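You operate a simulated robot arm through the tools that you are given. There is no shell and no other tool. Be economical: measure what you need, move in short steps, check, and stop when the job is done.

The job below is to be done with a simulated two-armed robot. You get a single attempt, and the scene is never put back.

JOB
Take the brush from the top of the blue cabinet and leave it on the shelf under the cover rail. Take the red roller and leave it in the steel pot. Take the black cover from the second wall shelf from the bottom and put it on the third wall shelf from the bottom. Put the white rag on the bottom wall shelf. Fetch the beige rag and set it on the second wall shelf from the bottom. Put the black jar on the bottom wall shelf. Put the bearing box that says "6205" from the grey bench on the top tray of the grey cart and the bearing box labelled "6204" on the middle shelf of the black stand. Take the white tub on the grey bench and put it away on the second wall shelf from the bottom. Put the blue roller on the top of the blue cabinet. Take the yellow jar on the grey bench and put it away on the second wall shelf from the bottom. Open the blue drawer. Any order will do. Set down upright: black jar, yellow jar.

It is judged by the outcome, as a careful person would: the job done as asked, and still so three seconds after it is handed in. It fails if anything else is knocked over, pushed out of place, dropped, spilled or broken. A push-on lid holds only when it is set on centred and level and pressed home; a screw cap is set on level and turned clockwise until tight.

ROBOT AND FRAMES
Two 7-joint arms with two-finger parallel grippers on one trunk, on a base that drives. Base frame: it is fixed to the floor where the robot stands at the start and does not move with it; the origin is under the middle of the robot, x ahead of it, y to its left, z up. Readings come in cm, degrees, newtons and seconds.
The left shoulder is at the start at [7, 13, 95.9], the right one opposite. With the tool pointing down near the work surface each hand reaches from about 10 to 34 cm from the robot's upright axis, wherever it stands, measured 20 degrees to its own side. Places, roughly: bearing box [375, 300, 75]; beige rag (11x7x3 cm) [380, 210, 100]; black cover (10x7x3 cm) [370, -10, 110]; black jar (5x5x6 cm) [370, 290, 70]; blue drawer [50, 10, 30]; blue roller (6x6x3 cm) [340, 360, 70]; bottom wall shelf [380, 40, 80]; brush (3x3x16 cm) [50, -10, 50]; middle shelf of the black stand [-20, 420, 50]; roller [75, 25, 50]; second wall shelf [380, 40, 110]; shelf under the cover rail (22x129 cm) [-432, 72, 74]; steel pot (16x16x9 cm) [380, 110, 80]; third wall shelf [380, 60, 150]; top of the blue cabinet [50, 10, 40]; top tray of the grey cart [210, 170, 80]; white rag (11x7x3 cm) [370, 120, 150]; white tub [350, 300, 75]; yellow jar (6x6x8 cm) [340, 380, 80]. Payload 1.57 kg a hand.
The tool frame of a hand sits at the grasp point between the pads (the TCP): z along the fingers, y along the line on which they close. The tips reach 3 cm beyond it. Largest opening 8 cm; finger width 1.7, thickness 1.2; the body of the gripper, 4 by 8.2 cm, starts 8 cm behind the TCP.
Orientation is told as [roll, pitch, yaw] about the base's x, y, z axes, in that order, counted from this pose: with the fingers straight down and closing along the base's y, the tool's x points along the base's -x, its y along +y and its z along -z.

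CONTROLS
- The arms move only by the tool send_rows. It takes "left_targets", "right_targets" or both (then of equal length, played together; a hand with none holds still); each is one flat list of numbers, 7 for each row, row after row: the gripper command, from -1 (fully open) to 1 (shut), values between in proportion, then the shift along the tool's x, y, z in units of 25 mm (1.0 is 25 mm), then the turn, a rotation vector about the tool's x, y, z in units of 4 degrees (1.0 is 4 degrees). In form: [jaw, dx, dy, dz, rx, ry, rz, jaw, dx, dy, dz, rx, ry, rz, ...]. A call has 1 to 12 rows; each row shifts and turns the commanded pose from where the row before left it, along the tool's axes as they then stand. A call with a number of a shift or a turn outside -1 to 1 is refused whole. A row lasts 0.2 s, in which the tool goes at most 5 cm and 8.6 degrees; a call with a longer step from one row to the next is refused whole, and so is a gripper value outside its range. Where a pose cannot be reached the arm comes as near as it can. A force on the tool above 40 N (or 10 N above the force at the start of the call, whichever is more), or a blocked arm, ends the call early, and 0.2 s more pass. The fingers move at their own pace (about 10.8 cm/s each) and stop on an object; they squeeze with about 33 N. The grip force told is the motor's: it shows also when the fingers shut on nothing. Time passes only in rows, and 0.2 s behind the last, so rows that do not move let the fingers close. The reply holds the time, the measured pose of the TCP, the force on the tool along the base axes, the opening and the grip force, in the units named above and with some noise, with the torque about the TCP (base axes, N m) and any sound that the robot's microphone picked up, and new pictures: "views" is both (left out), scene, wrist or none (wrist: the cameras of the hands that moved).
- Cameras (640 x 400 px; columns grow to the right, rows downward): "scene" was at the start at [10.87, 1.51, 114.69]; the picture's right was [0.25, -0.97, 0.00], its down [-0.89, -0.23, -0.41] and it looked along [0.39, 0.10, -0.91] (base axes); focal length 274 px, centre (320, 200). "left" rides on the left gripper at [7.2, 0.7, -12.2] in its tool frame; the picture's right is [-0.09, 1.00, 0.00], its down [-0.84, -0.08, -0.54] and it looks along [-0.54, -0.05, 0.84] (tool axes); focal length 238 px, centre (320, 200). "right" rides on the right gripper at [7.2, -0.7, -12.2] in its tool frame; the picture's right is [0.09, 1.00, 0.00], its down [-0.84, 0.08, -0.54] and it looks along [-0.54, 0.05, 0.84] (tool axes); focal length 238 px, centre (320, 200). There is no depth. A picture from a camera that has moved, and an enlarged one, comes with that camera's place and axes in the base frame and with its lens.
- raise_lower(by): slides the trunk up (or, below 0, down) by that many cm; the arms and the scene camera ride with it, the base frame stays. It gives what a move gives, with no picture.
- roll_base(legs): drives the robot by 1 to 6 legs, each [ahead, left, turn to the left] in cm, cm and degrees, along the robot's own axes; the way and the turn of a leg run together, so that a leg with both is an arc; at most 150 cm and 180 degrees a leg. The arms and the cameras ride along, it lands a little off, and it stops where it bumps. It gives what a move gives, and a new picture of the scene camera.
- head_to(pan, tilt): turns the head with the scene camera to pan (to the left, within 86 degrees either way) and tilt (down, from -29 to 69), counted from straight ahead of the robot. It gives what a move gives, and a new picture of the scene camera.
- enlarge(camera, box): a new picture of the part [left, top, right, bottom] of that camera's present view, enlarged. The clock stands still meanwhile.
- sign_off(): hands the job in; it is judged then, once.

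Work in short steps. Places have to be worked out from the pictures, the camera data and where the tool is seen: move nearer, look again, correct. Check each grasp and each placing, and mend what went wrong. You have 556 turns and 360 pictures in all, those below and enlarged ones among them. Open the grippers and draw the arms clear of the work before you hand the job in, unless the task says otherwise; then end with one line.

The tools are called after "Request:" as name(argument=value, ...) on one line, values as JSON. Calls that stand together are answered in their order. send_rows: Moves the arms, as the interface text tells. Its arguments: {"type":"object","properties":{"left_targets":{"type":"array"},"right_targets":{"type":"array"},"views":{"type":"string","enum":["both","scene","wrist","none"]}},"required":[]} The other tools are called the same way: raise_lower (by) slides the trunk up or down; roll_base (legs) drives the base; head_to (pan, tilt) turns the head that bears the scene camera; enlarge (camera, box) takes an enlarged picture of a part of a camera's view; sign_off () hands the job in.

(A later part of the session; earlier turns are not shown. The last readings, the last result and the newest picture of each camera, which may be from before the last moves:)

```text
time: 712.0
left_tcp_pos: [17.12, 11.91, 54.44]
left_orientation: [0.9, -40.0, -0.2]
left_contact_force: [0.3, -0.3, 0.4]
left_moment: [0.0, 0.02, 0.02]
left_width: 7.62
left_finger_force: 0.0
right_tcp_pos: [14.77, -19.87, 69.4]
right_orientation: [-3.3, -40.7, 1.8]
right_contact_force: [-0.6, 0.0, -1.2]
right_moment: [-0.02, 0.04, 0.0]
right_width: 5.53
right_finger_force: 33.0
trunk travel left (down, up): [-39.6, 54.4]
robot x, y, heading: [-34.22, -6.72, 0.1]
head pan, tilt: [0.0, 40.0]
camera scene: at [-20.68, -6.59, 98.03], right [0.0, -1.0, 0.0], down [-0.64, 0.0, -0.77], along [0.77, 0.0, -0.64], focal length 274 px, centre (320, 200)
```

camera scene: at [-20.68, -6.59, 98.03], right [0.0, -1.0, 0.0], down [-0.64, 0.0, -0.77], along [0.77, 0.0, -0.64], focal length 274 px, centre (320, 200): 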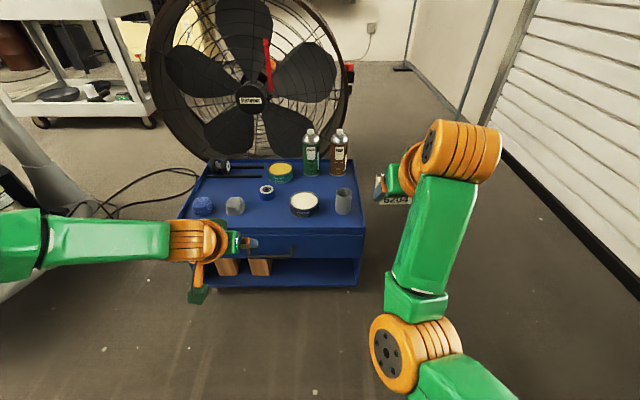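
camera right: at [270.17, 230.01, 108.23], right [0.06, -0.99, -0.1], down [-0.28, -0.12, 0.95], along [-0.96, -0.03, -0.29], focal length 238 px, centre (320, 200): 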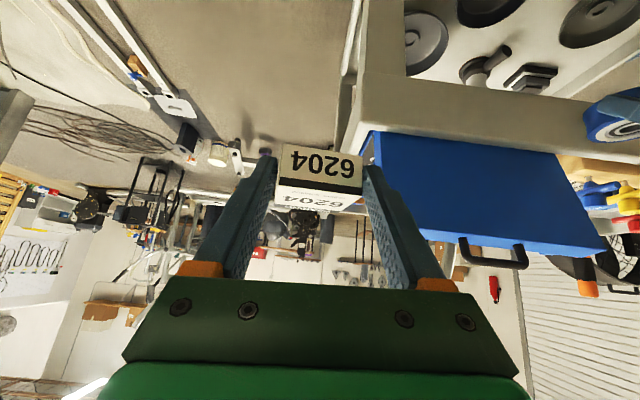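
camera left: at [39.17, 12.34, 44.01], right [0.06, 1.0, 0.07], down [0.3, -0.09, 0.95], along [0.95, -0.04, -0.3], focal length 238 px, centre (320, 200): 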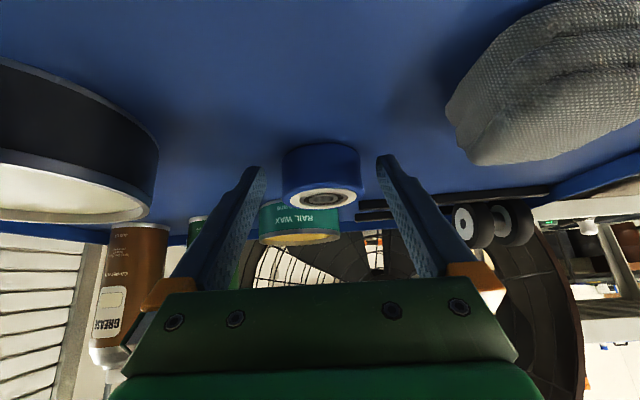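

The roller sits on the cabinet. With the left hand free, I inspect the drawer handle now.

Request:
enlarge(camera="scene", box=[170, 210, 390, 300])

Request:
send_rows(left_targets=[-1, 0, 0, 0, 0, 0, 0], views="wrist")

```text
2.91 times, centred on (280, 255) of scene
camera zoom: at [-20.68, -6.59, 98.03], right [0.0, -1.0, 0.0], down [-0.64, 0.0, -0.77], along [0.77, 0.0, -0.64], focal length 797 px, centre (436, 40)
```

zoom: 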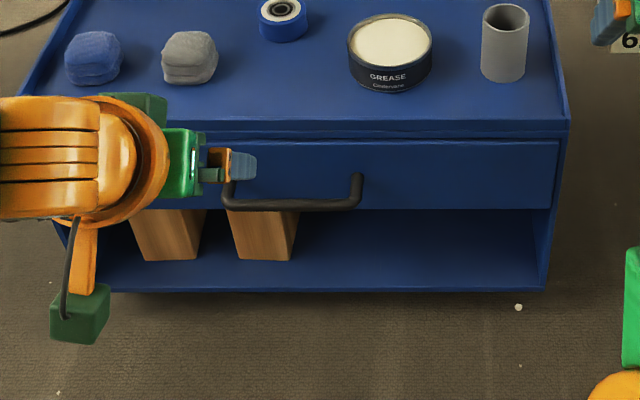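

```text
time: 712.4
left_tcp_pos: [17.07, 11.8, 54.39]
left_orientation: [0.8, -39.9, -0.2]
left_contact_force: [0.3, -1.4, 0.3]
left_moment: [0.0, -0.02, 0.02]
left_width: 8.0
left_finger_force: 0.1
right_tcp_pos: [14.72, -19.97, 69.39]
right_orientation: [-3.3, -40.8, 1.8]
right_contact_force: [0.0, -0.9, -1.5]
right_moment: [0.0, 0.04, 0.04]
right_width: 5.52
right_finger_force: 32.9
trunk travel left (down, up): [-39.6, 54.4]
robot x, y, heading: [-33.97, -6.48, -0.4]
head pan, tilt: [0.0, 40.0]
camera left: at [3.91, 12.25, 59.02], right [0.07, 1.0, 0.07], down [0.3, -0.09, 0.95], along [0.95, -0.04, -0.3], focal length 238 px, centre (320, 200)
```

left: 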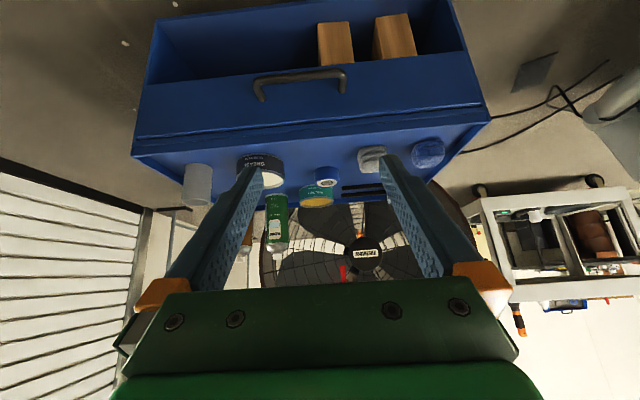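

The bar handle lies at ≈(35.2, 9, 28), protruding about 3 cm. I turn the left hand to horizontal and roll it 90° to pinch the bar vertically.

Request:
send_rows(left_targets=[-0.4, 0, 0, 0, 0, -1, 1, -0.4, 0, 0, 0, 0, -1, 1, -0.4, 0, 0, 0, 0, -1, 1, -0.4, 0, 0, 0, 0, -1, 1, -0.4, 0, 0, 0, 0, -1, 1, -0.4, 0, 0, 0, 0, -1, 0, -0.4, 0, 0, 0, 0, -1, 0, -0.4, 0, 0, 0, 0, -1, 0, -0.4, 0, 0, 0, 0, -1, 0, -0.4, 0, 0, 0, 0, -1, 0, -0.4, 0, 0, 0, 0, -1, 0, -0.4, 0, 0, 0, 0, 0, 0], views="none")

```text
time: 715.0
left_tcp_pos: [15.44, 13.73, 59.3]
left_orientation: [64.2, -72.5, -75.9]
left_contact_force: [-0.2, 0.6, 0.1]
left_moment: [0.01, 0.0, 0.01]
left_width: 5.6
left_finger_force: 0.1
left hand out of reach, approached as far as the arm can: row 4, 5, 6, 7, 8, 9, 10, 11
right_tcp_pos: [14.72, -20.01, 69.5]
right_orientation: [-3.4, -40.7, 1.9]
right_contact_force: [0.1, 1.2, -1.5]
right_moment: [0.01, 0.02, -0.01]
right_width: 5.52
right_finger_force: 33.1
trunk travel left (down, up): [-39.6, 54.4]
robot x, y, heading: [-34.3, -6.71, -0.1]
head pan, tilt: [0.0, 40.0]
```

Request:
send_rows(left_targets=[-0.4, 0, 0, 0, 0, 0, 1, -0.4, 0, 0, 0, 0, 0, 1, -0.4, 0, 0, 0, 0, 0, 1, -0.4, 0, 0, 0, 0, 0, 1, -0.4, 0, 0, 0, 0, 0, 1, -0.4, 0, 0, 0, 0, 0, 1, -0.4, 0, 0, 0, 0, 0, 1, -0.4, 0, 0, 0, 0, 0, 1, -0.4, 0, 0, 0, 0, 0, 1, -0.4, 0, 0, 0, 0, 0, 1, -0.4, 0, 0, 0, 0, 0, 1, -0.4, 0, 0, 0, 0, 0, 1], views="none")

Request:
raise_lower(by=-24)

Request:
send_rows(left_targets=[-0.4, 0, 0, 0, 0, 0, 1, -0.4, 0, 0, 0, 0, 0, 1, -0.4, 0, 0, 0, 0, 0, 1, -0.4, 0, 0, 0, 0, 0, 1, -0.4, 0, 0, 0, 0, 0, 1, -0.4, 0, 0, 0, 0, 0, 1, -0.4, 0, 0, 0, 0, 0, 0.6, -0.4, 0, 0, 0, 0, 1, 0, -0.4, 0, 0, 0, 0, 1, 0], views="wrist")

```text
time: 717.6
left_tcp_pos: [15.43, 13.83, 59.43]
left_orientation: [81.7, -25.9, -97.0]
left_contact_force: [0.2, 0.8, -0.6]
left_moment: [0.01, 0.01, 0.04]
left_width: 5.6
left_finger_force: 0.1
right_tcp_pos: [14.81, -19.9, 69.42]
right_orientation: [-3.2, -40.8, 1.9]
right_contact_force: [0.4, 0.0, -1.0]
right_moment: [-0.02, 0.04, 0.02]
right_width: 5.56
right_finger_force: 32.5
trunk travel left (down, up): [-39.6, 54.4]
robot x, y, heading: [-34.35, -6.31, -0.3]
head pan, tilt: [0.0, 40.0]
```

```text
time: 720.1
left_tcp_pos: [15.42, 13.9, 35.46]
left_orientation: [81.7, -26.0, -97.0]
left_contact_force: [-0.7, -0.2, -0.5]
left_moment: [0.04, 0.02, 0.04]
left_width: 5.6
left_finger_force: 0.0
right_tcp_pos: [14.75, -19.93, 45.55]
right_orientation: [-3.3, -40.7, 1.8]
right_contact_force: [-1.0, -0.4, -1.5]
right_moment: [0.01, 0.04, -0.02]
right_width: 5.55
right_finger_force: 32.7
trunk travel left (down, up): [-15.6, 78.4]
robot x, y, heading: [-34.31, -6.16, -0.2]
head pan, tilt: [0.0, 40.0]
```

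```text
time: 722.1
left_tcp_pos: [15.28, 14.14, 36.21]
left_orientation: [82.4, 1.3, -92.8]
left_contact_force: [-0.8, -0.4, 0.0]
left_moment: [-0.03, -0.02, -0.01]
left_width: 5.62
left_finger_force: 0.1
left hand out of reach, approached as far as the arm can: row 8, 9
right_tcp_pos: [14.75, -19.92, 45.47]
right_orientation: [-3.3, -40.8, 1.7]
right_contact_force: [0.7, -0.6, -1.5]
right_moment: [-0.04, 0.04, 0.02]
right_width: 5.54
right_finger_force: 33.1
trunk travel left (down, up): [-15.6, 78.4]
robot x, y, heading: [-34.47, -6.46, -0.1]
head pan, tilt: [0.0, 40.0]
camera left: at [3.73, 21.83, 38.62], right [0.13, -0.12, 0.98], down [-0.59, -0.81, -0.02], along [0.8, -0.58, -0.17], focal length 238 px, centre (320, 200)
```

left: 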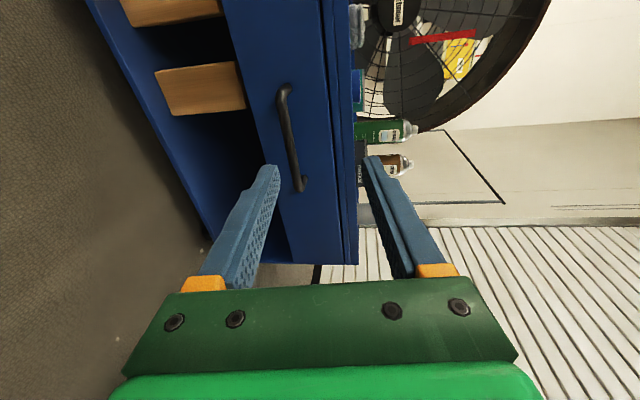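

Bar centre from this view: ≈(35.2,9.6,28.6). I shift down and right, and drive 10 cm closer.

Request:
send_rows(left_targets=[-0.4, -0.52, -0.7, 0, 0, 0, 0, -0.4, -0.52, -0.7, 0, 0, 0, 0, -0.4, -0.52, -0.7, 0, 0, 0, 0], views="none")

Request:
roll_base(legs=[[10, 0, 0]])

Request:
send_rows(left_targets=[-0.4, 0, 0, 0, 0, 0, 0], views="wrist")

```text
time: 722.9
left_tcp_pos: [14.28, 13.6, 36.33]
left_orientation: [82.5, 1.3, -93.0]
left_contact_force: [-0.2, -0.4, -0.4]
left_moment: [-0.01, 0.03, 0.02]
left_width: 5.61
left_finger_force: 0.1
left hand out of reach, approached as far as the arm can: row 1, 2, 3
right_tcp_pos: [14.71, -19.82, 45.46]
right_orientation: [-3.3, -40.6, 1.8]
right_contact_force: [0.2, 0.3, -2.4]
right_moment: [0.0, -0.01, 0.01]
right_width: 5.54
right_finger_force: 32.4
trunk travel left (down, up): [-15.6, 78.4]
robot x, y, heading: [-34.71, -6.34, -0.1]
head pan, tilt: [0.0, 40.0]
```

```text
time: 724.0
left_tcp_pos: [24.33, 13.49, 36.33]
left_orientation: [82.6, 1.2, -92.9]
left_contact_force: [0.2, 0.0, 0.7]
left_moment: [-0.03, 0.01, 0.02]
left_width: 5.59
left_finger_force: 0.0
right_tcp_pos: [24.67, -19.98, 45.46]
right_orientation: [-3.3, -40.7, 1.8]
right_contact_force: [0.0, 0.2, -0.8]
right_moment: [0.02, 0.07, -0.03]
right_width: 5.52
right_finger_force: 33.5
trunk travel left (down, up): [-15.6, 78.4]
robot x, y, heading: [-24.49, -6.68, -0.3]
head pan, tilt: [0.0, 40.0]
camera scene: at [-10.68, -6.61, 74.02], right [0.0, -1.0, 0.0], down [-0.64, 0.0, -0.77], along [0.77, 0.0, -0.64], focal length 274 px, centre (320, 200)
```

scene: 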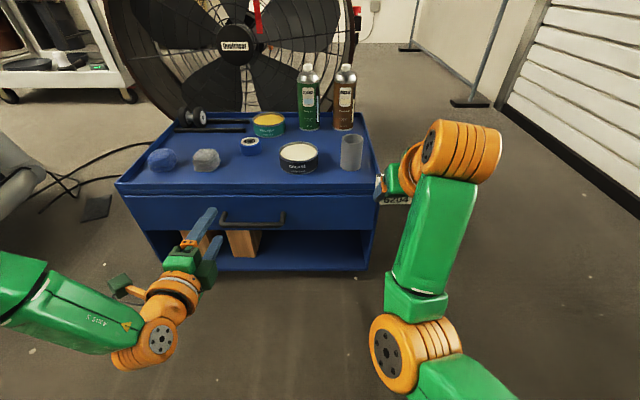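

```text
time: 724.4
left_tcp_pos: [24.27, 13.46, 36.37]
left_orientation: [82.5, 1.3, -92.7]
left_contact_force: [-0.7, 0.7, -0.5]
left_moment: [-0.01, 0.0, -0.02]
left_width: 5.61
left_finger_force: 0.1
right_tcp_pos: [24.77, -19.92, 45.45]
right_orientation: [-3.2, -40.7, 1.8]
right_contact_force: [0.0, 0.0, -2.0]
right_moment: [0.02, 0.07, 0.01]
right_width: 5.53
right_finger_force: 32.9
trunk travel left (down, up): [-15.6, 78.4]
robot x, y, heading: [-24.24, -6.47, -0.0]
head pan, tilt: [0.0, 40.0]
camera left: at [12.79, 21.24, 38.72], right [0.12, -0.12, 0.98], down [-0.59, -0.81, -0.03], along [0.8, -0.58, -0.17], focal length 238 px, centre (320, 200)
```

left: 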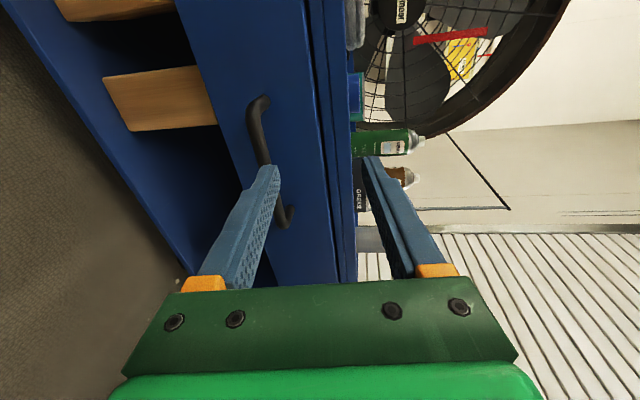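

I lower the trunk 5.9 cm and shift the base right 3.4 cm to line up with the bar.

Request:
raise_lower(by=-5.9)

Request:
roll_base(legs=[[0, -3.4, 0]])

Request:
send_rows(left_targets=[-0.4, 0, 0, 0, 0, 0, 0], views="wrist")

```text
time: 725.4
left_tcp_pos: [24.39, 13.5, 30.41]
left_orientation: [82.4, 1.3, -92.9]
left_contact_force: [-0.3, -0.2, -0.3]
left_moment: [0.05, 0.02, 0.01]
left_width: 5.59
left_finger_force: 0.1
right_tcp_pos: [24.69, -19.83, 39.59]
right_orientation: [-3.3, -40.7, 1.8]
right_contact_force: [-0.1, 0.3, -1.4]
right_moment: [-0.01, 0.04, -0.02]
right_width: 5.52
right_finger_force: 32.8
trunk travel left (down, up): [-9.7, 84.3]
robot x, y, heading: [-24.43, -6.86, -0.4]
head pan, tilt: [0.0, 40.0]
```

```text
time: 726.3
left_tcp_pos: [24.39, 10.08, 30.41]
left_orientation: [82.5, 1.2, -92.8]
left_contact_force: [-0.6, 0.1, -1.6]
left_moment: [0.02, -0.02, -0.03]
left_width: 5.58
left_finger_force: 0.1
right_tcp_pos: [24.7, -23.38, 39.53]
right_orientation: [-3.4, -40.7, 1.7]
right_contact_force: [0.1, 0.2, -1.3]
right_moment: [-0.01, 0.07, 0.0]
right_width: 5.52
right_finger_force: 33.0
trunk travel left (down, up): [-9.7, 84.3]
robot x, y, heading: [-24.18, -10.27, 0.4]
head pan, tilt: [0.0, 40.0]
camera scene: at [-10.69, -10.07, 68.12], right [0.0, -1.0, 0.0], down [-0.64, 0.0, -0.77], along [0.77, 0.0, -0.64], focal length 274 px, centre (320, 200)
```

scene: 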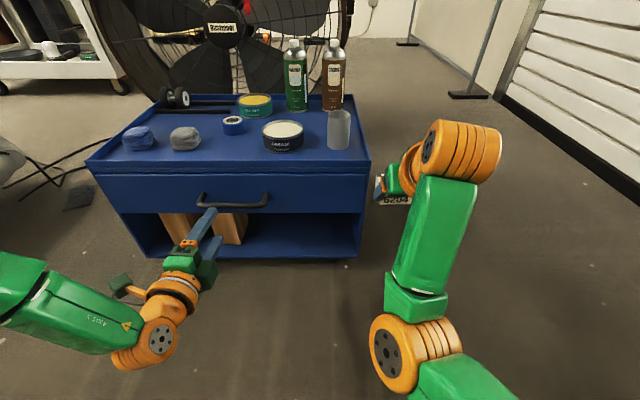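

```text
time: 726.7
left_tcp_pos: [24.33, 10.07, 30.43]
left_orientation: [82.4, 1.3, -92.8]
left_contact_force: [-0.6, 0.1, 0.3]
left_moment: [0.0, -0.03, -0.02]
left_width: 5.6
left_finger_force: 0.0
right_tcp_pos: [24.69, -23.43, 39.47]
right_orientation: [-3.4, -40.6, 1.9]
right_contact_force: [-0.2, 0.0, -1.1]
right_moment: [0.03, 0.04, -0.01]
right_width: 5.53
right_finger_force: 32.7
trunk travel left (down, up): [-9.7, 84.3]
robot x, y, heading: [-24.13, -10.14, 0.0]
head pan, tilt: [0.0, 40.0]
camera left: at [12.76, 17.8, 32.82], right [0.12, -0.12, 0.98], down [-0.59, -0.81, -0.03], along [0.8, -0.58, -0.17], focal length 238 px, centre (320, 200)
```

left: 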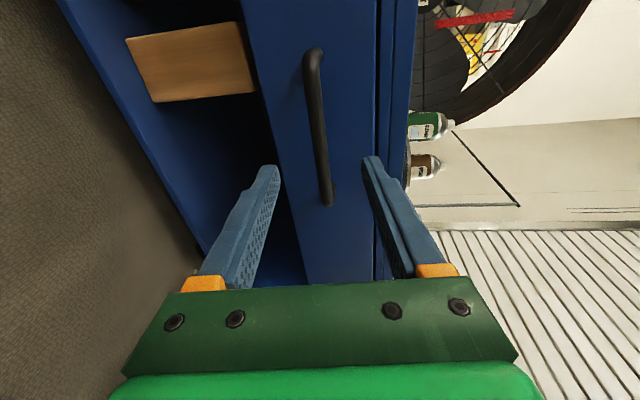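

The bar is centred between the fingers. I advance 9 cm and close on it.

Request:
send_rows(left_targets=[-0.4, 0, 0, 0.9, 0, 0, 0, -0.4, 0, 0, 0.9, 0, 0, 0, -0.4, 0, 0, 0.9, 0, 0, 0, -0.4, 0, 0, 0.9, 0, 0, 0], views="none")

Request:
send_rows(left_targets=[0.3, 0, 0, 0, 0, 0, 0, 1, 0, 0, 0, 0, 0, 0, 1, 0, 0, 0, 0, 0, 0, 1, 0, 0, 0, 0, 0, 0], views="wrist")

```text
time: 727.7
left_tcp_pos: [31.57, 11.33, 32.23]
left_orientation: [81.9, 1.1, -92.8]
left_contact_force: [-7.9, -0.2, -13.0]
left_moment: [-0.09, 0.6, 0.09]
left_width: 6.9
left_finger_force: 7.8
left hand out of reach, approached as far as the arm can: row 1, 2, 3, 4
right_tcp_pos: [24.78, -23.23, 39.43]
right_orientation: [-3.3, -40.5, 1.9]
right_contact_force: [0.5, -0.5, -1.2]
right_moment: [-0.03, 0.04, 0.0]
right_width: 5.53
right_finger_force: 33.2
trunk travel left (down, up): [-9.7, 84.3]
robot x, y, heading: [-24.3, -10.19, 0.0]
head pan, tilt: [0.0, 40.0]
```

```text
time: 728.3
left_tcp_pos: [31.4, 11.39, 30.03]
left_orientation: [78.9, 0.8, -93.1]
left_contact_force: [-0.1, -1.9, -61.6]
left_moment: [-0.37, 1.22, 0.69]
left_width: 2.24
left_finger_force: 30.6
right_tcp_pos: [25.23, -23.16, 38.72]
right_orientation: [-3.8, -39.7, 2.0]
right_contact_force: [1.0, 0.0, -0.9]
right_moment: [0.03, 0.07, 0.04]
right_width: 5.52
right_finger_force: 32.8
trunk travel left (down, up): [-9.7, 84.3]
robot x, y, heading: [-24.2, -9.73, 0.1]
head pan, tilt: [0.0, 40.0]
stopped in row 3 (left hand): the force on the tool passed its limit at 45 N (the readings are from after the stop); the commanded pose is now the measured one
camera left: at [20.06, 19.12, 33.1], right [0.19, -0.11, 0.98], down [-0.59, -0.81, 0.02], along [0.79, -0.58, -0.22], focal length 238 px, centre (320, 200)
```

left: 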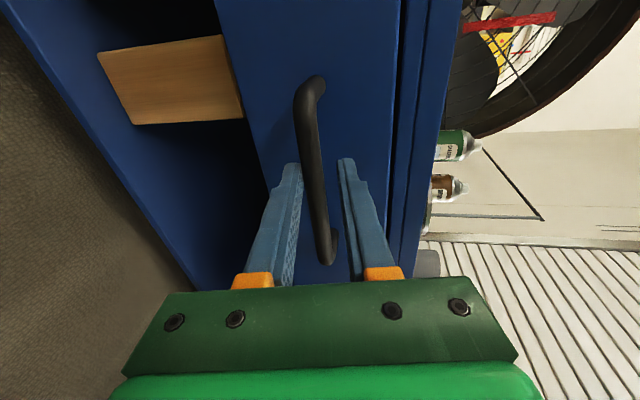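

The fingers hold the bar but the hand sits too high (downward load). I lower the trunk 1 cm to relieve it.

Request:
raise_lower(by=-1)

Request:
send_rows(left_targets=[1, 0, 0, 0, 0, 0, 0], views="none")

```text
time: 728.9
left_tcp_pos: [31.43, 11.43, 29.62]
left_orientation: [79.5, 0.8, -93.0]
left_contact_force: [-25.6, 2.4, -51.3]
left_moment: [-0.43, 1.37, 0.09]
left_width: 1.39
left_finger_force: 30.4
right_tcp_pos: [24.9, -23.05, 37.97]
right_orientation: [-3.7, -40.0, 2.2]
right_contact_force: [0.3, -0.9, -1.8]
right_moment: [-0.02, 0.05, 0.02]
right_width: 5.52
right_finger_force: 32.9
trunk travel left (down, up): [-8.7, 85.3]
robot x, y, heading: [-24.51, -10.31, 0.3]
head pan, tilt: [0.0, 40.0]
```

```text
time: 729.3
left_tcp_pos: [31.35, 11.38, 29.55]
left_orientation: [79.5, 0.8, -92.9]
left_contact_force: [-30.4, 4.1, -51.9]
left_moment: [-0.42, 1.46, 0.24]
left_width: 1.41
left_finger_force: 30.4
right_tcp_pos: [25.03, -23.09, 38.07]
right_orientation: [-3.6, -39.9, 2.1]
right_contact_force: [0.3, 0.0, -1.1]
right_moment: [0.0, 0.07, -0.02]
right_width: 5.54
right_finger_force: 33.5
trunk travel left (down, up): [-8.7, 85.3]
robot x, y, heading: [-24.3, -9.79, -0.1]
head pan, tilt: [0.0, 40.0]
```

Request:
raise_lower(by=-1.2)

Request:
roll_base(legs=[[-6, 0, 0]])

```text
time: 729.9
left_tcp_pos: [31.4, 11.38, 29.47]
left_orientation: [81.1, 0.9, -92.9]
left_contact_force: [-26.3, 6.1, -25.1]
left_moment: [-0.45, 0.69, 0.23]
left_width: 1.43
left_finger_force: 30.4
right_tcp_pos: [24.84, -23.25, 37.17]
right_orientation: [-3.6, -40.4, 2.0]
right_contact_force: [0.4, 1.0, -0.9]
right_moment: [-0.01, 0.07, 0.0]
right_width: 5.54
right_finger_force: 32.7
trunk travel left (down, up): [-7.5, 86.5]
robot x, y, heading: [-24.41, -9.91, 0.1]
head pan, tilt: [0.0, 40.0]
```

```text
time: 730.9
left_tcp_pos: [25.52, 11.35, 29.64]
left_orientation: [81.1, 1.0, -92.9]
left_contact_force: [-1.1, 7.8, -23.2]
left_moment: [-0.45, 0.5, 0.3]
left_width: 1.41
left_finger_force: 30.9
right_tcp_pos: [18.82, -23.16, 37.04]
right_orientation: [-3.4, -40.3, 1.9]
right_contact_force: [0.2, 0.8, -0.9]
right_moment: [-0.01, 0.04, 0.0]
right_width: 5.53
right_finger_force: 33.3
trunk travel left (down, up): [-7.5, 86.5]
robot x, y, heading: [-30.18, -10.41, -0.1]
head pan, tilt: [0.0, 40.0]
camera scene: at [-16.28, -9.88, 65.83], right [0.0, -1.0, 0.0], down [-0.65, 0.0, -0.76], along [0.76, 0.0, -0.65], focal length 274 px, centre (320, 200)
```

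scene: 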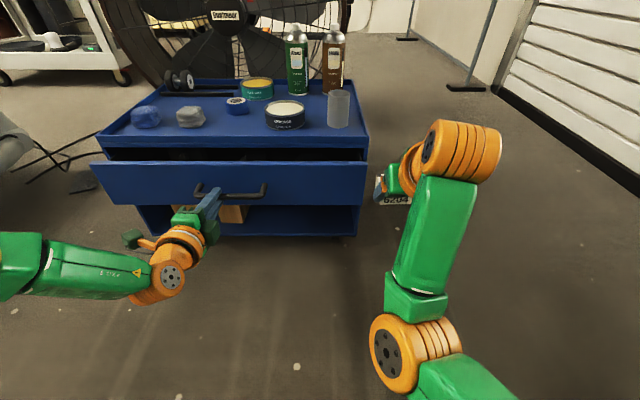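

The drawer slides open. I continue pulling 16 cm more.

Request:
roll_base(legs=[[-16, 0, 0]])

```text
time: 732.3
left_tcp_pos: [9.61, 11.38, 29.64]
left_orientation: [81.0, 1.0, -92.8]
left_contact_force: [-1.3, 3.5, -20.4]
left_moment: [-0.48, 0.46, 0.07]
left_width: 1.4
left_finger_force: 31.0
right_tcp_pos: [2.94, -23.29, 37.1]
right_orientation: [-3.5, -40.2, 1.9]
right_contact_force: [0.0, 0.7, -0.7]
right_moment: [0.02, 0.07, 0.0]
right_width: 5.53
right_finger_force: 32.4
trunk travel left (down, up): [-7.5, 86.5]
robot x, y, heading: [-46.08, -10.13, -0.1]
head pan, tilt: [0.0, 40.0]
camera scene: at [-32.27, -9.89, 65.84], right [0.0, -1.0, 0.0], down [-0.65, 0.0, -0.76], along [0.76, 0.0, -0.65], focal length 274 px, centre (320, 200)
```

scene: 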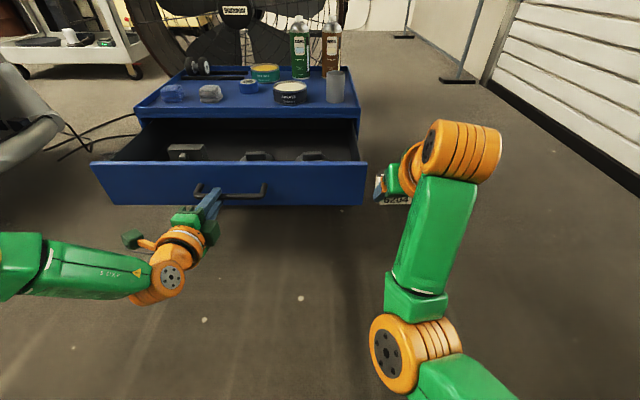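

Open 22 cm with low resistance. I pull 5 cm more, then release.

Request:
roll_base(legs=[[-5, 0, 0]])

Request:
send_rows(left_targets=[0, 0, 0, 0, 0, 0, 0, -0.6, 0, 0, 0, 0, 0, 0, -0.6, 0, 0, 0, 0, 0, 0], views="none")

```text
time: 733.2
left_tcp_pos: [4.72, 11.42, 29.57]
left_orientation: [80.9, 1.1, -92.8]
left_contact_force: [-0.7, -1.4, -17.2]
left_moment: [-0.49, 0.36, 0.16]
left_width: 1.39
left_finger_force: 29.9
right_tcp_pos: [-2.02, -23.27, 37.14]
right_orientation: [-3.3, -40.4, 1.9]
right_contact_force: [0.4, 0.0, -1.6]
right_moment: [0.0, 0.1, 0.03]
right_width: 5.52
right_finger_force: 33.2
trunk travel left (down, up): [-7.5, 86.5]
robot x, y, heading: [-51.1, -10.15, -0.0]
head pan, tilt: [0.0, 40.0]
camera scene: at [-37.26, -9.92, 65.85], right [0.0, -1.0, 0.0], down [-0.65, 0.0, -0.76], along [0.76, 0.0, -0.65], focal length 274 px, centre (320, 200)
```

scene: 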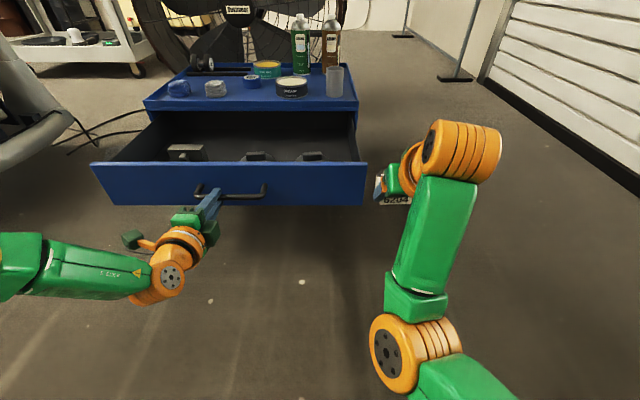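

```text
time: 734.0
left_tcp_pos: [4.48, 11.31, 29.95]
left_orientation: [81.3, 1.1, -92.9]
left_contact_force: [0.1, 0.9, 0.0]
left_moment: [0.0, -0.03, 0.0]
left_width: 6.41
left_finger_force: 0.0
right_tcp_pos: [-2.13, -23.26, 37.45]
right_orientation: [-3.3, -40.5, 1.8]
right_contact_force: [0.1, -0.2, -2.2]
right_moment: [-0.01, 0.03, 0.04]
right_width: 5.52
right_finger_force: 33.1
trunk travel left (down, up): [-7.5, 86.5]
robot x, y, heading: [-51.22, -9.95, -0.3]
head pan, tilt: [0.0, 40.0]
```

The drawer is open about 27 cm and released. I back off, raise the trunk, turn to face +y and look up the corridor to the black stand.

Request:
roll_base(legs=[[-25, 0, 0]])

Request:
raise_lower(by=40)

Request:
roll_base(legs=[[0, 0, 90], [80, -43, 0]])

Request:
head_to(pan=0, tilt=15)

```text
time: 735.8
left_tcp_pos: [-20.77, 11.31, 29.78]
left_orientation: [81.3, 1.1, -92.9]
left_contact_force: [-0.8, -0.4, 0.3]
left_moment: [0.0, 0.02, 0.01]
left_width: 6.41
left_finger_force: 0.1
right_tcp_pos: [-27.53, -23.28, 37.23]
right_orientation: [-3.2, -40.7, 1.8]
right_contact_force: [-0.2, -0.6, -1.5]
right_moment: [0.02, 0.07, -0.01]
right_width: 5.53
right_finger_force: 33.2
trunk travel left (down, up): [-7.5, 86.5]
robot x, y, heading: [-76.35, -10.02, -0.2]
head pan, tilt: [0.0, 40.0]
camera scene: at [-62.89, -9.99, 65.92], right [0.0, -1.0, 0.0], down [-0.64, 0.0, -0.77], along [0.77, 0.0, -0.64], focal length 274 px, centre (320, 200)
```

scene: 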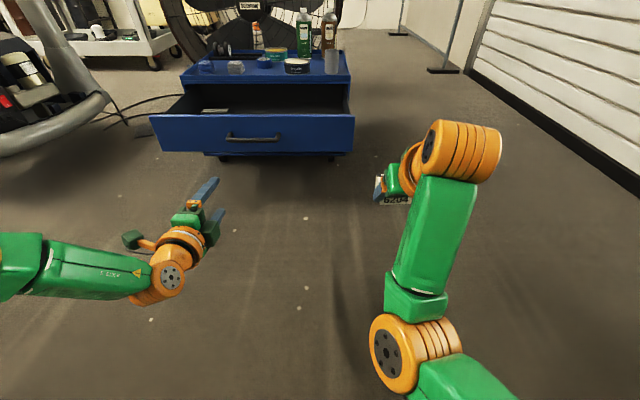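

```text
time: 739.7
left_tcp_pos: [-20.75, 11.45, 69.85]
left_orientation: [81.3, 1.2, -92.9]
left_contact_force: [0.6, -0.2, -0.3]
left_moment: [0.01, -0.01, -0.05]
left_width: 6.4
left_finger_force: 0.0
right_tcp_pos: [-27.33, -23.23, 77.43]
right_orientation: [-3.2, -40.6, 1.8]
right_contact_force: [0.4, 0.0, -2.0]
right_moment: [0.01, 0.03, 0.01]
right_width: 5.53
right_finger_force: 32.8
trunk travel left (down, up): [-47.5, 46.5]
robot x, y, heading: [-76.99, -9.65, -0.6]
head pan, tilt: [0.0, 40.0]
```

```text
time: 748.3
left_tcp_pos: [-55.53, 126.52, 69.81]
left_orientation: [81.3, 1.3, -2.4]
left_contact_force: [0.0, 0.2, 0.0]
left_moment: [0.0, 0.02, 0.0]
left_width: 6.38
left_finger_force: 0.2
right_tcp_pos: [-20.84, 120.22, 77.3]
right_orientation: [-3.3, -40.6, 92.5]
right_contact_force: [0.2, 0.9, -0.7]
right_moment: [-0.03, 0.0, -0.01]
right_width: 5.53
right_finger_force: 32.5
trunk travel left (down, up): [-47.5, 46.5]
robot x, y, heading: [-33.35, 71.06, 90.8]
head pan, tilt: [0.0, 40.0]
camera scene: at [-33.58, 84.57, 105.92], right [1.0, 0.01, 0.0], down [0.01, -0.64, -0.77], along [-0.01, 0.77, -0.64], focal length 274 px, centre (320, 200)
```

scene: 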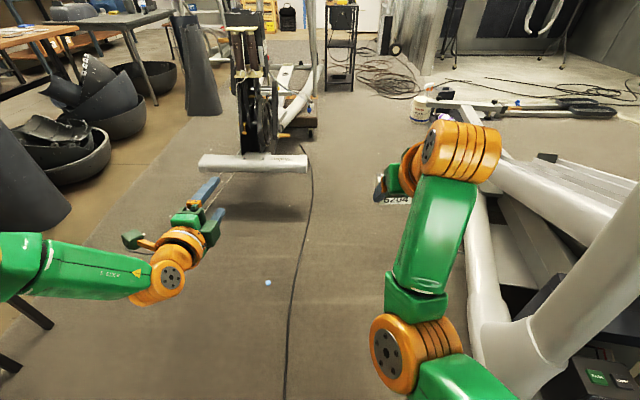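

```text
time: 749.2
left_tcp_pos: [-55.43, 126.5, 69.88]
left_orientation: [81.4, 1.2, -2.3]
left_contact_force: [0.1, -0.3, 0.5]
left_moment: [-0.03, 0.01, 0.03]
left_width: 6.39
left_finger_force: 0.0
right_tcp_pos: [-20.81, 120.16, 77.39]
right_orientation: [-3.3, -40.7, 92.4]
right_contact_force: [-0.7, 0.6, -0.7]
right_moment: [-0.08, 0.01, -0.01]
right_width: 5.53
right_finger_force: 33.1
trunk travel left (down, up): [-47.5, 46.5]
robot x, y, heading: [-33.68, 71.08, 90.4]
head pan, tilt: [0.0, 15.0]
camera scene: at [-33.6, 85.4, 109.87], right [1.0, 0.01, 0.0], down [0.0, -0.26, -0.97], along [-0.01, 0.97, -0.26], focal length 274 px, centre (320, 200)
```

scene: 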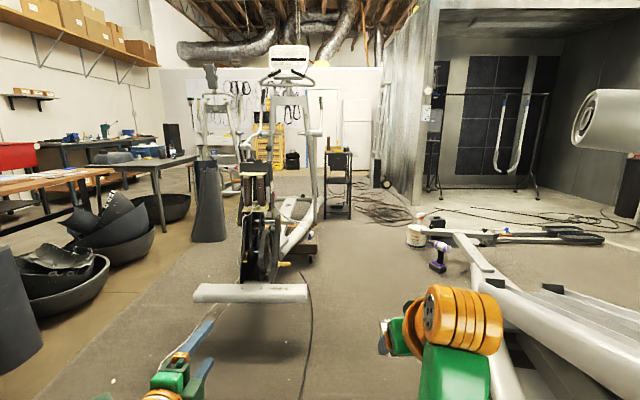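

The stand is ahead at ≈(-10,415), right of the elliptical. I fold the left hand back (unroll, point down) so it keeps clear.

Request:
send_rows(left_targets=[-1, 0, 0, 0, 0, 0, -1, -1, 0, 0, 0, 0, 0, -1, -1, 0, 0, 0, 0, 0, -1, -1, 0, 0, 0, 0, 0, -1, -1, 0, 0, 0, 0, 0, -1, -1, 0, 0, 0, 0, 0, -1, -1, 0, 0, 0, 0, 0, -1, -1, 0, 0, 0, 0, 0, -1, -1, 0, 0, 0, 0, 0, -1, -1, 0, 0, 0, 0, 0, -1, -1, 0, 0, 0, 0, 0, -1, -1, 0, 0, 0, 0, 0, -1], views="none")

Request:
send_rows(left_targets=[-1, 0, 0, 0, 0, 0, -1, -1, 0, 0, 0, 0, 0, -1, -1, 0, 0, 0, 0, 0, -1, -1, 0, 0, 0, 0, 0, -1, -1, 0, 0, 0, 0, 0, -1, -1, 0, 0, 0, 0, 0, -1, -1, 0, 0, 0, 0, 0, -1, -1, 0, 0, 0, 0, 0, -1, -1, 0, 0, 0, 0, 0, -1, -1, 0, 0, 0, 0, 0, -1, -1, 0.4, 0, -0.5, 0, 1, 0, -1, 0.4, 0, -0.5, 0, 1, 0], views="none")

Request:
send_rows(left_targets=[-1, 0.4, 0, -0.5, 0, 1, 0, -1, 0.4, 0, -0.5, 0, 1, 0, -1, 0.5, 0, -0.5, 0, 1, 0, -1, 0.5, 0, -0.5, 0, 1, 0, -1, 0.6, 0, -0.4, 0, 1, 0, -1, 0.6, 0, -0.4, 0, 1, 0, -1, 0.7, 0, -0.3, 0, 1, 0, -1, 0.7, 0, -0.3, 0, 1, 0, -1, 0.8, 0, -0.2, 0, 1, 0, -1, 0.8, 0, 0, 0, 1, 0, -1, 0.8, 0, 0, 0, 1, 0, -1, 0.8, 0, 0, 0, 1, 0], views="none")

```text
time: 751.8
left_tcp_pos: [-55.4, 126.49, 69.83]
left_orientation: [77.3, -46.2, 7.1]
left_contact_force: [-0.5, 0.2, -1.0]
left_moment: [0.0, 0.0, -0.03]
left_width: 7.99
left_finger_force: 0.0
right_tcp_pos: [-20.68, 120.16, 77.24]
right_orientation: [-3.4, -40.6, 92.4]
right_contact_force: [-0.4, -0.1, -1.4]
right_moment: [-0.07, -0.03, 0.0]
right_width: 5.54
right_finger_force: 33.5
trunk travel left (down, up): [-47.5, 46.5]
robot x, y, heading: [-33.37, 71.0, 90.4]
head pan, tilt: [0.0, 15.0]
```

```text
time: 754.4
left_tcp_pos: [-55.75, 123.66, 68.16]
left_orientation: [10.9, -73.0, 77.0]
left_contact_force: [-0.3, 0.4, 0.0]
left_moment: [0.02, -0.01, -0.01]
left_width: 7.99
left_finger_force: 0.1
right_tcp_pos: [-20.81, 120.14, 77.32]
right_orientation: [-3.2, -40.7, 92.4]
right_contact_force: [-0.3, 0.4, -1.2]
right_moment: [-0.05, -0.02, -0.02]
right_width: 5.55
right_finger_force: 32.5
trunk travel left (down, up): [-47.5, 46.5]
robot x, y, heading: [-33.81, 70.98, 90.5]
head pan, tilt: [0.0, 15.0]
```

```text
time: 757.0
left_tcp_pos: [-57.24, 103.69, 58.96]
left_orientation: [3.6, -25.1, 85.9]
left_contact_force: [0.6, -0.1, 0.1]
left_moment: [0.01, 0.01, 0.0]
left_width: 7.97
left_finger_force: 0.1
right_tcp_pos: [-20.77, 120.12, 77.18]
right_orientation: [-3.3, -40.6, 92.4]
right_contact_force: [1.2, 1.1, -1.5]
right_moment: [-0.05, 0.0, -0.04]
right_width: 5.51
right_finger_force: 32.5
trunk travel left (down, up): [-47.5, 46.5]
robot x, y, heading: [-33.41, 70.66, 90.3]
head pan, tilt: [0.0, 15.0]
```

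I drive up the corridor to y≈290 and look at the stand.

Request:
roll_base(legs=[[110, -27, 0], [108, 0, 0]])

Request:
head_to(pan=5, tilt=25)

```text
time: 768.0
left_tcp_pos: [-30.37, 323.59, 59.14]
left_orientation: [3.5, -25.2, 85.0]
left_contact_force: [-0.3, 0.2, 0.4]
left_moment: [-0.03, -0.01, -0.02]
left_width: 7.98
left_finger_force: 0.1
right_tcp_pos: [6.22, 339.55, 77.42]
right_orientation: [-3.2, -40.5, 91.4]
right_contact_force: [-0.2, -0.1, -2.0]
right_moment: [-0.06, 0.0, 0.0]
right_width: 5.51
right_finger_force: 32.9
trunk travel left (down, up): [-47.5, 46.5]
robot x, y, heading: [-7.21, 290.42, 89.5]
head pan, tilt: [0.0, 15.0]
camera scene: at [-7.14, 304.94, 109.88], right [1.0, -0.01, 0.0], down [0.0, -0.26, -0.97], along [0.01, 0.97, -0.26], focal length 274 px, centre (320, 200)
```

scene: 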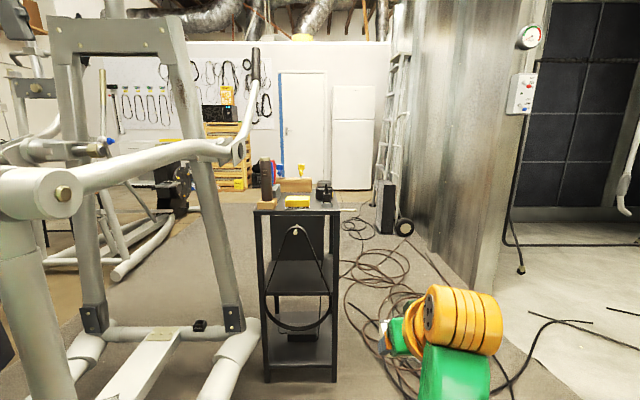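

```text
time: 768.7
left_tcp_pos: [-30.35, 323.59, 59.13]
left_orientation: [3.5, -25.2, 85.0]
left_contact_force: [0.3, 1.3, -0.7]
left_moment: [0.02, -0.01, 0.01]
left_width: 8.01
left_finger_force: 0.0
right_tcp_pos: [6.19, 339.51, 77.29]
right_orientation: [-3.3, -40.6, 91.4]
right_contact_force: [-0.4, 0.3, -1.6]
right_moment: [-0.06, -0.01, 0.01]
right_width: 5.53
right_finger_force: 32.9
trunk travel left (down, up): [-47.5, 46.5]
robot x, y, heading: [-7.62, 290.55, 89.7]
head pan, tilt: [5.0, 25.0]
camera scene: at [-7.94, 304.77, 108.26], right [1.0, 0.08, 0.0], down [0.03, -0.42, -0.91], along [-0.07, 0.9, -0.42], focal length 274 px, centre (320, 200)
```

scene: 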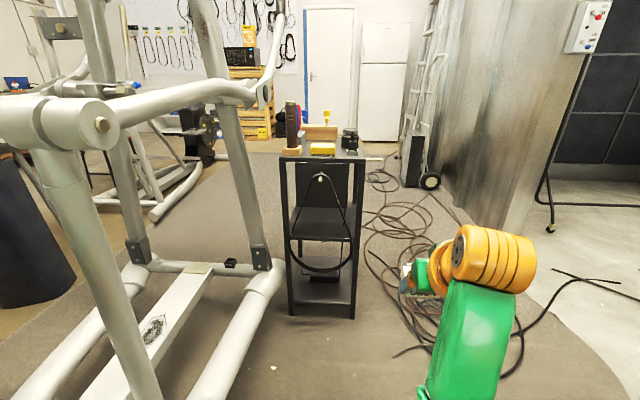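

Request:
enlarge(camera="scene", box=[250, 90, 410, 330])

```text
1.67 times, centred on (330, 210) of scene
camera zoom: at [-7.94, 304.77, 108.26], right [1.0, 0.08, 0.0], down [0.03, -0.42, -0.91], along [-0.07, 0.9, -0.42], focal length 457 px, centre (303, 183)
```

zoom: 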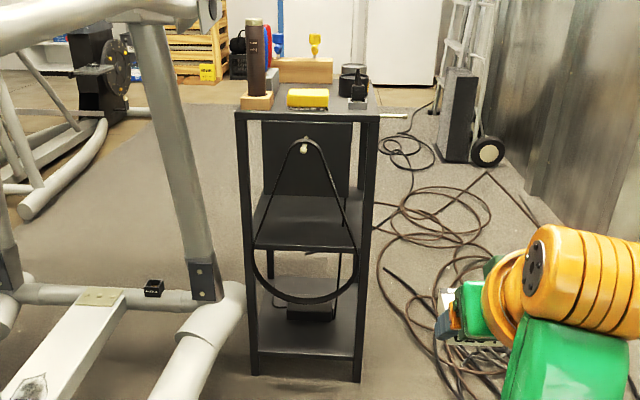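

A belt loop hangs in front of the stand; the middle shelf (z≈44) is reachable through the loop near its front edge. I bring both hands inward: right hand 8 cm left, left hand back and in.

Request:
send_rows(left_targets=[-1, 0.9, -0.7, -0.4, 0, 0.5, 0, -1, 0.9, -0.7, -0.4, 0, 0.5, 0, -1, 0.9, -0.7, -0.4, 0, 0.5, 0, -1, 0.9, -0.7, -0.3, 0, 0.5, 0, -1, 0.9, -0.7, -0.2, 0, 0.5, 0], right_targets=[1, 0, 0.66, 0, 0, 0, 0, 1, 0, 0.66, 0, 0, 0, 0, 1, 0, 0.66, 0, 0, 0, 0, 1, 0, 0.66, 0, 0, 0, 0, 1, 0, 0.66, 0, 0, 0, 0], views="none")

```text
time: 769.9
left_tcp_pos: [-22.4, 318.19, 55.57]
left_orientation: [3.2, -15.1, 85.7]
left_contact_force: [0.1, -0.5, 0.0]
left_moment: [0.03, -0.02, -0.05]
left_width: 8.02
left_finger_force: 0.1
left hand out of reach, approached as far as the arm can: row 1, 2, 3, 4, 5
right_tcp_pos: [-1.98, 339.57, 76.92]
right_orientation: [-3.2, -40.6, 91.4]
right_contact_force: [0.3, -0.4, -0.1]
right_moment: [-0.06, -0.02, 0.03]
right_width: 5.52
right_finger_force: 33.2
trunk travel left (down, up): [-47.5, 46.5]
robot x, y, heading: [-7.9, 290.34, 89.6]
head pan, tilt: [5.0, 25.0]
```

I lower the trunk 20 cm and approach to about 17 cm before the stand, then view from the wrist.

Request:
raise_lower(by=-20)

Request:
roll_base(legs=[[46, 12.5, 0.3]])

Request:
send_rows(right_targets=[1, 0, 0, 0, 0, 0, 0], views="wrist")

```text
time: 772.1
left_tcp_pos: [-22.51, 318.19, 35.54]
left_orientation: [3.2, -15.1, 85.5]
left_contact_force: [-0.1, -0.7, -0.3]
left_moment: [0.03, 0.0, 0.01]
left_width: 7.99
left_finger_force: 0.1
right_tcp_pos: [-1.95, 339.38, 56.9]
right_orientation: [-3.4, -40.6, 91.4]
right_contact_force: [0.3, -0.4, -1.9]
right_moment: [-0.06, -0.02, 0.02]
right_width: 5.54
right_finger_force: 32.4
trunk travel left (down, up): [-27.5, 66.5]
robot x, y, heading: [-7.3, 290.47, 89.7]
head pan, tilt: [5.0, 25.0]
```

```text
time: 774.0
left_tcp_pos: [-27.08, 337.77, 36.92]
left_orientation: [-4.9, -14.0, 96.1]
left_contact_force: [0.3, 1.8, -0.5]
left_moment: [-0.15, -0.02, 0.01]
left_width: 7.97
left_finger_force: 0.2
right_tcp_pos: [-7.09, 362.01, 58.87]
right_orientation: [14.4, -45.1, 82.0]
right_contact_force: [0.1, 1.1, -1.0]
right_moment: [-0.09, -0.05, -0.01]
right_width: 5.51
right_finger_force: 33.2
trunk travel left (down, up): [-27.5, 66.5]
robot x, y, heading: [-9.6, 309.99, 95.8]
head pan, tilt: [5.0, 25.0]
stopped in leg 1: the robot was blocked; the commanded pose is now the measured one
camera scene: at [-9.99, 314.66, 90.4], right [0.98, 0.19, 0.0], down [0.06, -0.31, -0.95], along [-0.18, 0.93, -0.32], focal length 274 px, centre (320, 200)
```

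scene: 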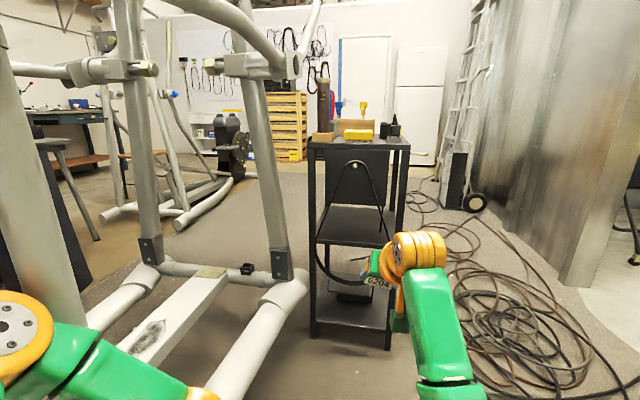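

```text
time: 774.4
left_tcp_pos: [-25.46, 341.93, 36.05]
left_orientation: [-8.8, -14.4, 99.1]
left_contact_force: [1.5, 2.8, -2.8]
left_moment: [-0.32, 0.08, 0.02]
left_width: 7.97
left_finger_force: 0.0
right_tcp_pos: [-3.96, 365.56, 56.56]
right_orientation: [18.2, -44.9, 77.4]
right_contact_force: [5.9, 1.8, -6.2]
right_moment: [0.14, 0.36, 0.33]
right_width: 5.51
right_finger_force: 32.8
trunk travel left (down, up): [-27.5, 66.5]
robot x, y, heading: [-8.02, 309.1, 95.1]
head pan, tilt: [5.0, 25.0]
stopped in row 1 (left hand): the arm was blocked; the commanded pose is now the measured one
camera right: at [-2.59, 351.86, 59.56], right [-0.99, -0.07, 0.16], down [0.14, 0.19, 0.97], along [-0.1, 0.98, -0.17], focal length 238 px, centre (320, 200)
```

right: 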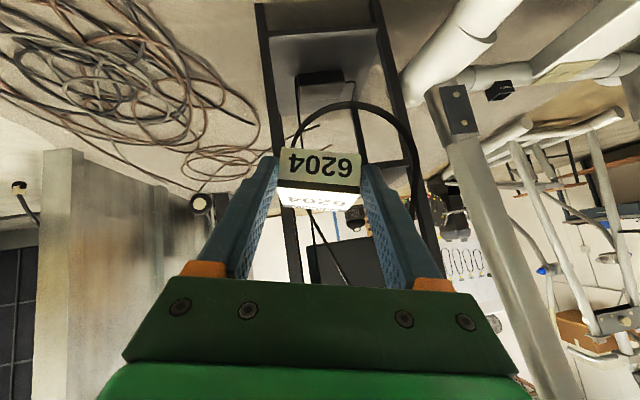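

The base was blocked — my left side meets the elliptical machine. I back away at once.

Request:
roll_base(legs=[[-20, -4, 0]])

Request:
head_to(pan=45, tilt=35)

```text
time: 775.1
left_tcp_pos: [-26.7, 341.0, 33.86]
left_orientation: [-6.8, -11.9, 101.7]
left_contact_force: [0.2, -0.3, -0.2]
left_moment: [0.05, 0.03, -0.03]
left_width: 7.99
left_finger_force: 0.1
right_tcp_pos: [-6.81, 366.0, 51.62]
right_orientation: [15.1, -41.1, 83.5]
right_contact_force: [0.6, -0.4, -0.2]
right_moment: [-0.04, 0.01, 0.03]
right_width: 5.53
right_finger_force: 33.0
trunk travel left (down, up): [-27.5, 66.5]
robot x, y, heading: [-7.12, 306.95, 98.1]
head pan, tilt: [5.0, 25.0]
stopped in leg 1: the robot was blocked; the commanded pose is now the measured one
camera scene: at [-7.43, 319.56, 88.53], right [0.97, 0.23, -0.02], down [0.07, -0.4, -0.92], along [-0.22, 0.89, -0.4], focal length 274 px, centre (320, 200)
```

scene: 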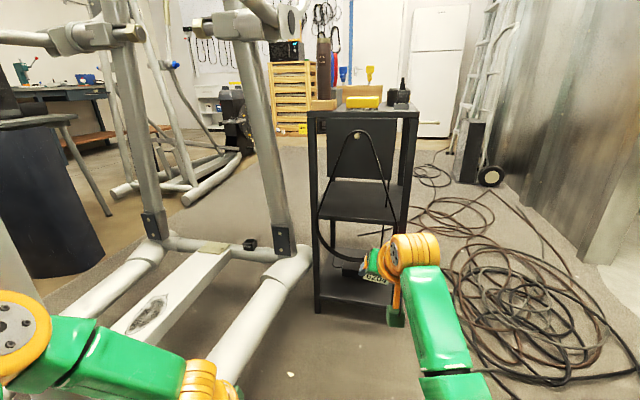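

```text
time: 776.2
left_tcp_pos: [-26.86, 340.86, 33.83]
left_orientation: [-6.4, -11.5, 101.9]
left_contact_force: [-0.3, 0.6, 0.2]
left_moment: [0.0, 0.02, 0.0]
left_width: 7.98
left_finger_force: 0.1
right_tcp_pos: [-6.96, 366.2, 51.63]
right_orientation: [15.7, -40.9, 83.4]
right_contact_force: [0.0, -0.6, -1.3]
right_moment: [-0.08, 0.02, -0.01]
right_width: 5.53
right_finger_force: 32.5
trunk travel left (down, up): [-27.5, 66.5]
robot x, y, heading: [-7.06, 306.93, 98.7]
head pan, tilt: [45.0, 35.0]
camera scene: at [-12.29, 316.07, 87.01], right [0.6, 0.8, -0.01], down [0.43, -0.33, -0.84], along [-0.68, 0.49, -0.55], focal length 274 px, centre (320, 200)
```

scene: 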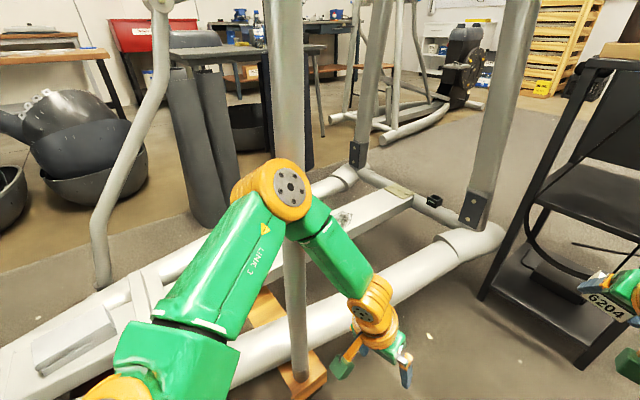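

The left elbow is close to the elliptical's vertical post. I try moving to the right, away from it.

Request:
roll_base(legs=[[0, -6, 0]])

```text
time: 777.1
left_tcp_pos: [-21.8, 342.15, 32.65]
left_orientation: [-8.1, -10.5, 102.2]
left_contact_force: [-0.3, 0.5, -0.1]
left_moment: [-0.02, -0.04, 0.02]
left_width: 8.0
left_finger_force: 0.0
right_tcp_pos: [-2.47, 367.77, 50.65]
right_orientation: [13.0, -40.4, 84.8]
right_contact_force: [0.0, -1.2, -1.3]
right_moment: [-0.05, 0.0, 0.01]
right_width: 5.51
right_finger_force: 32.9
trunk travel left (down, up): [-27.5, 66.5]
robot x, y, heading: [-1.21, 307.96, 98.3]
head pan, tilt: [45.0, 35.0]
camera scene: at [-8.89, 318.11, 86.67], right [0.6, 0.8, 0.0], down [0.46, -0.34, -0.82], along [-0.66, 0.49, -0.57], focal length 274 px, centre (320, 200)
```

scene: 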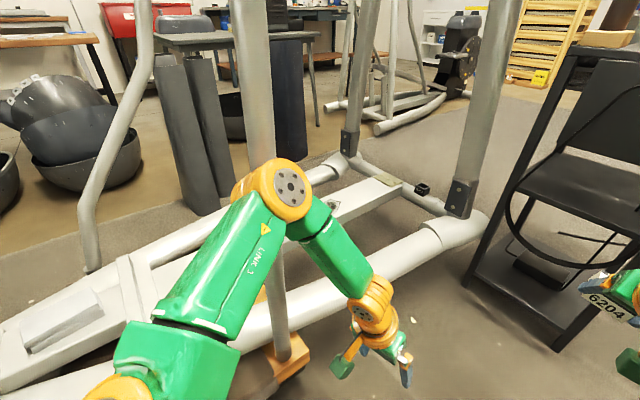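

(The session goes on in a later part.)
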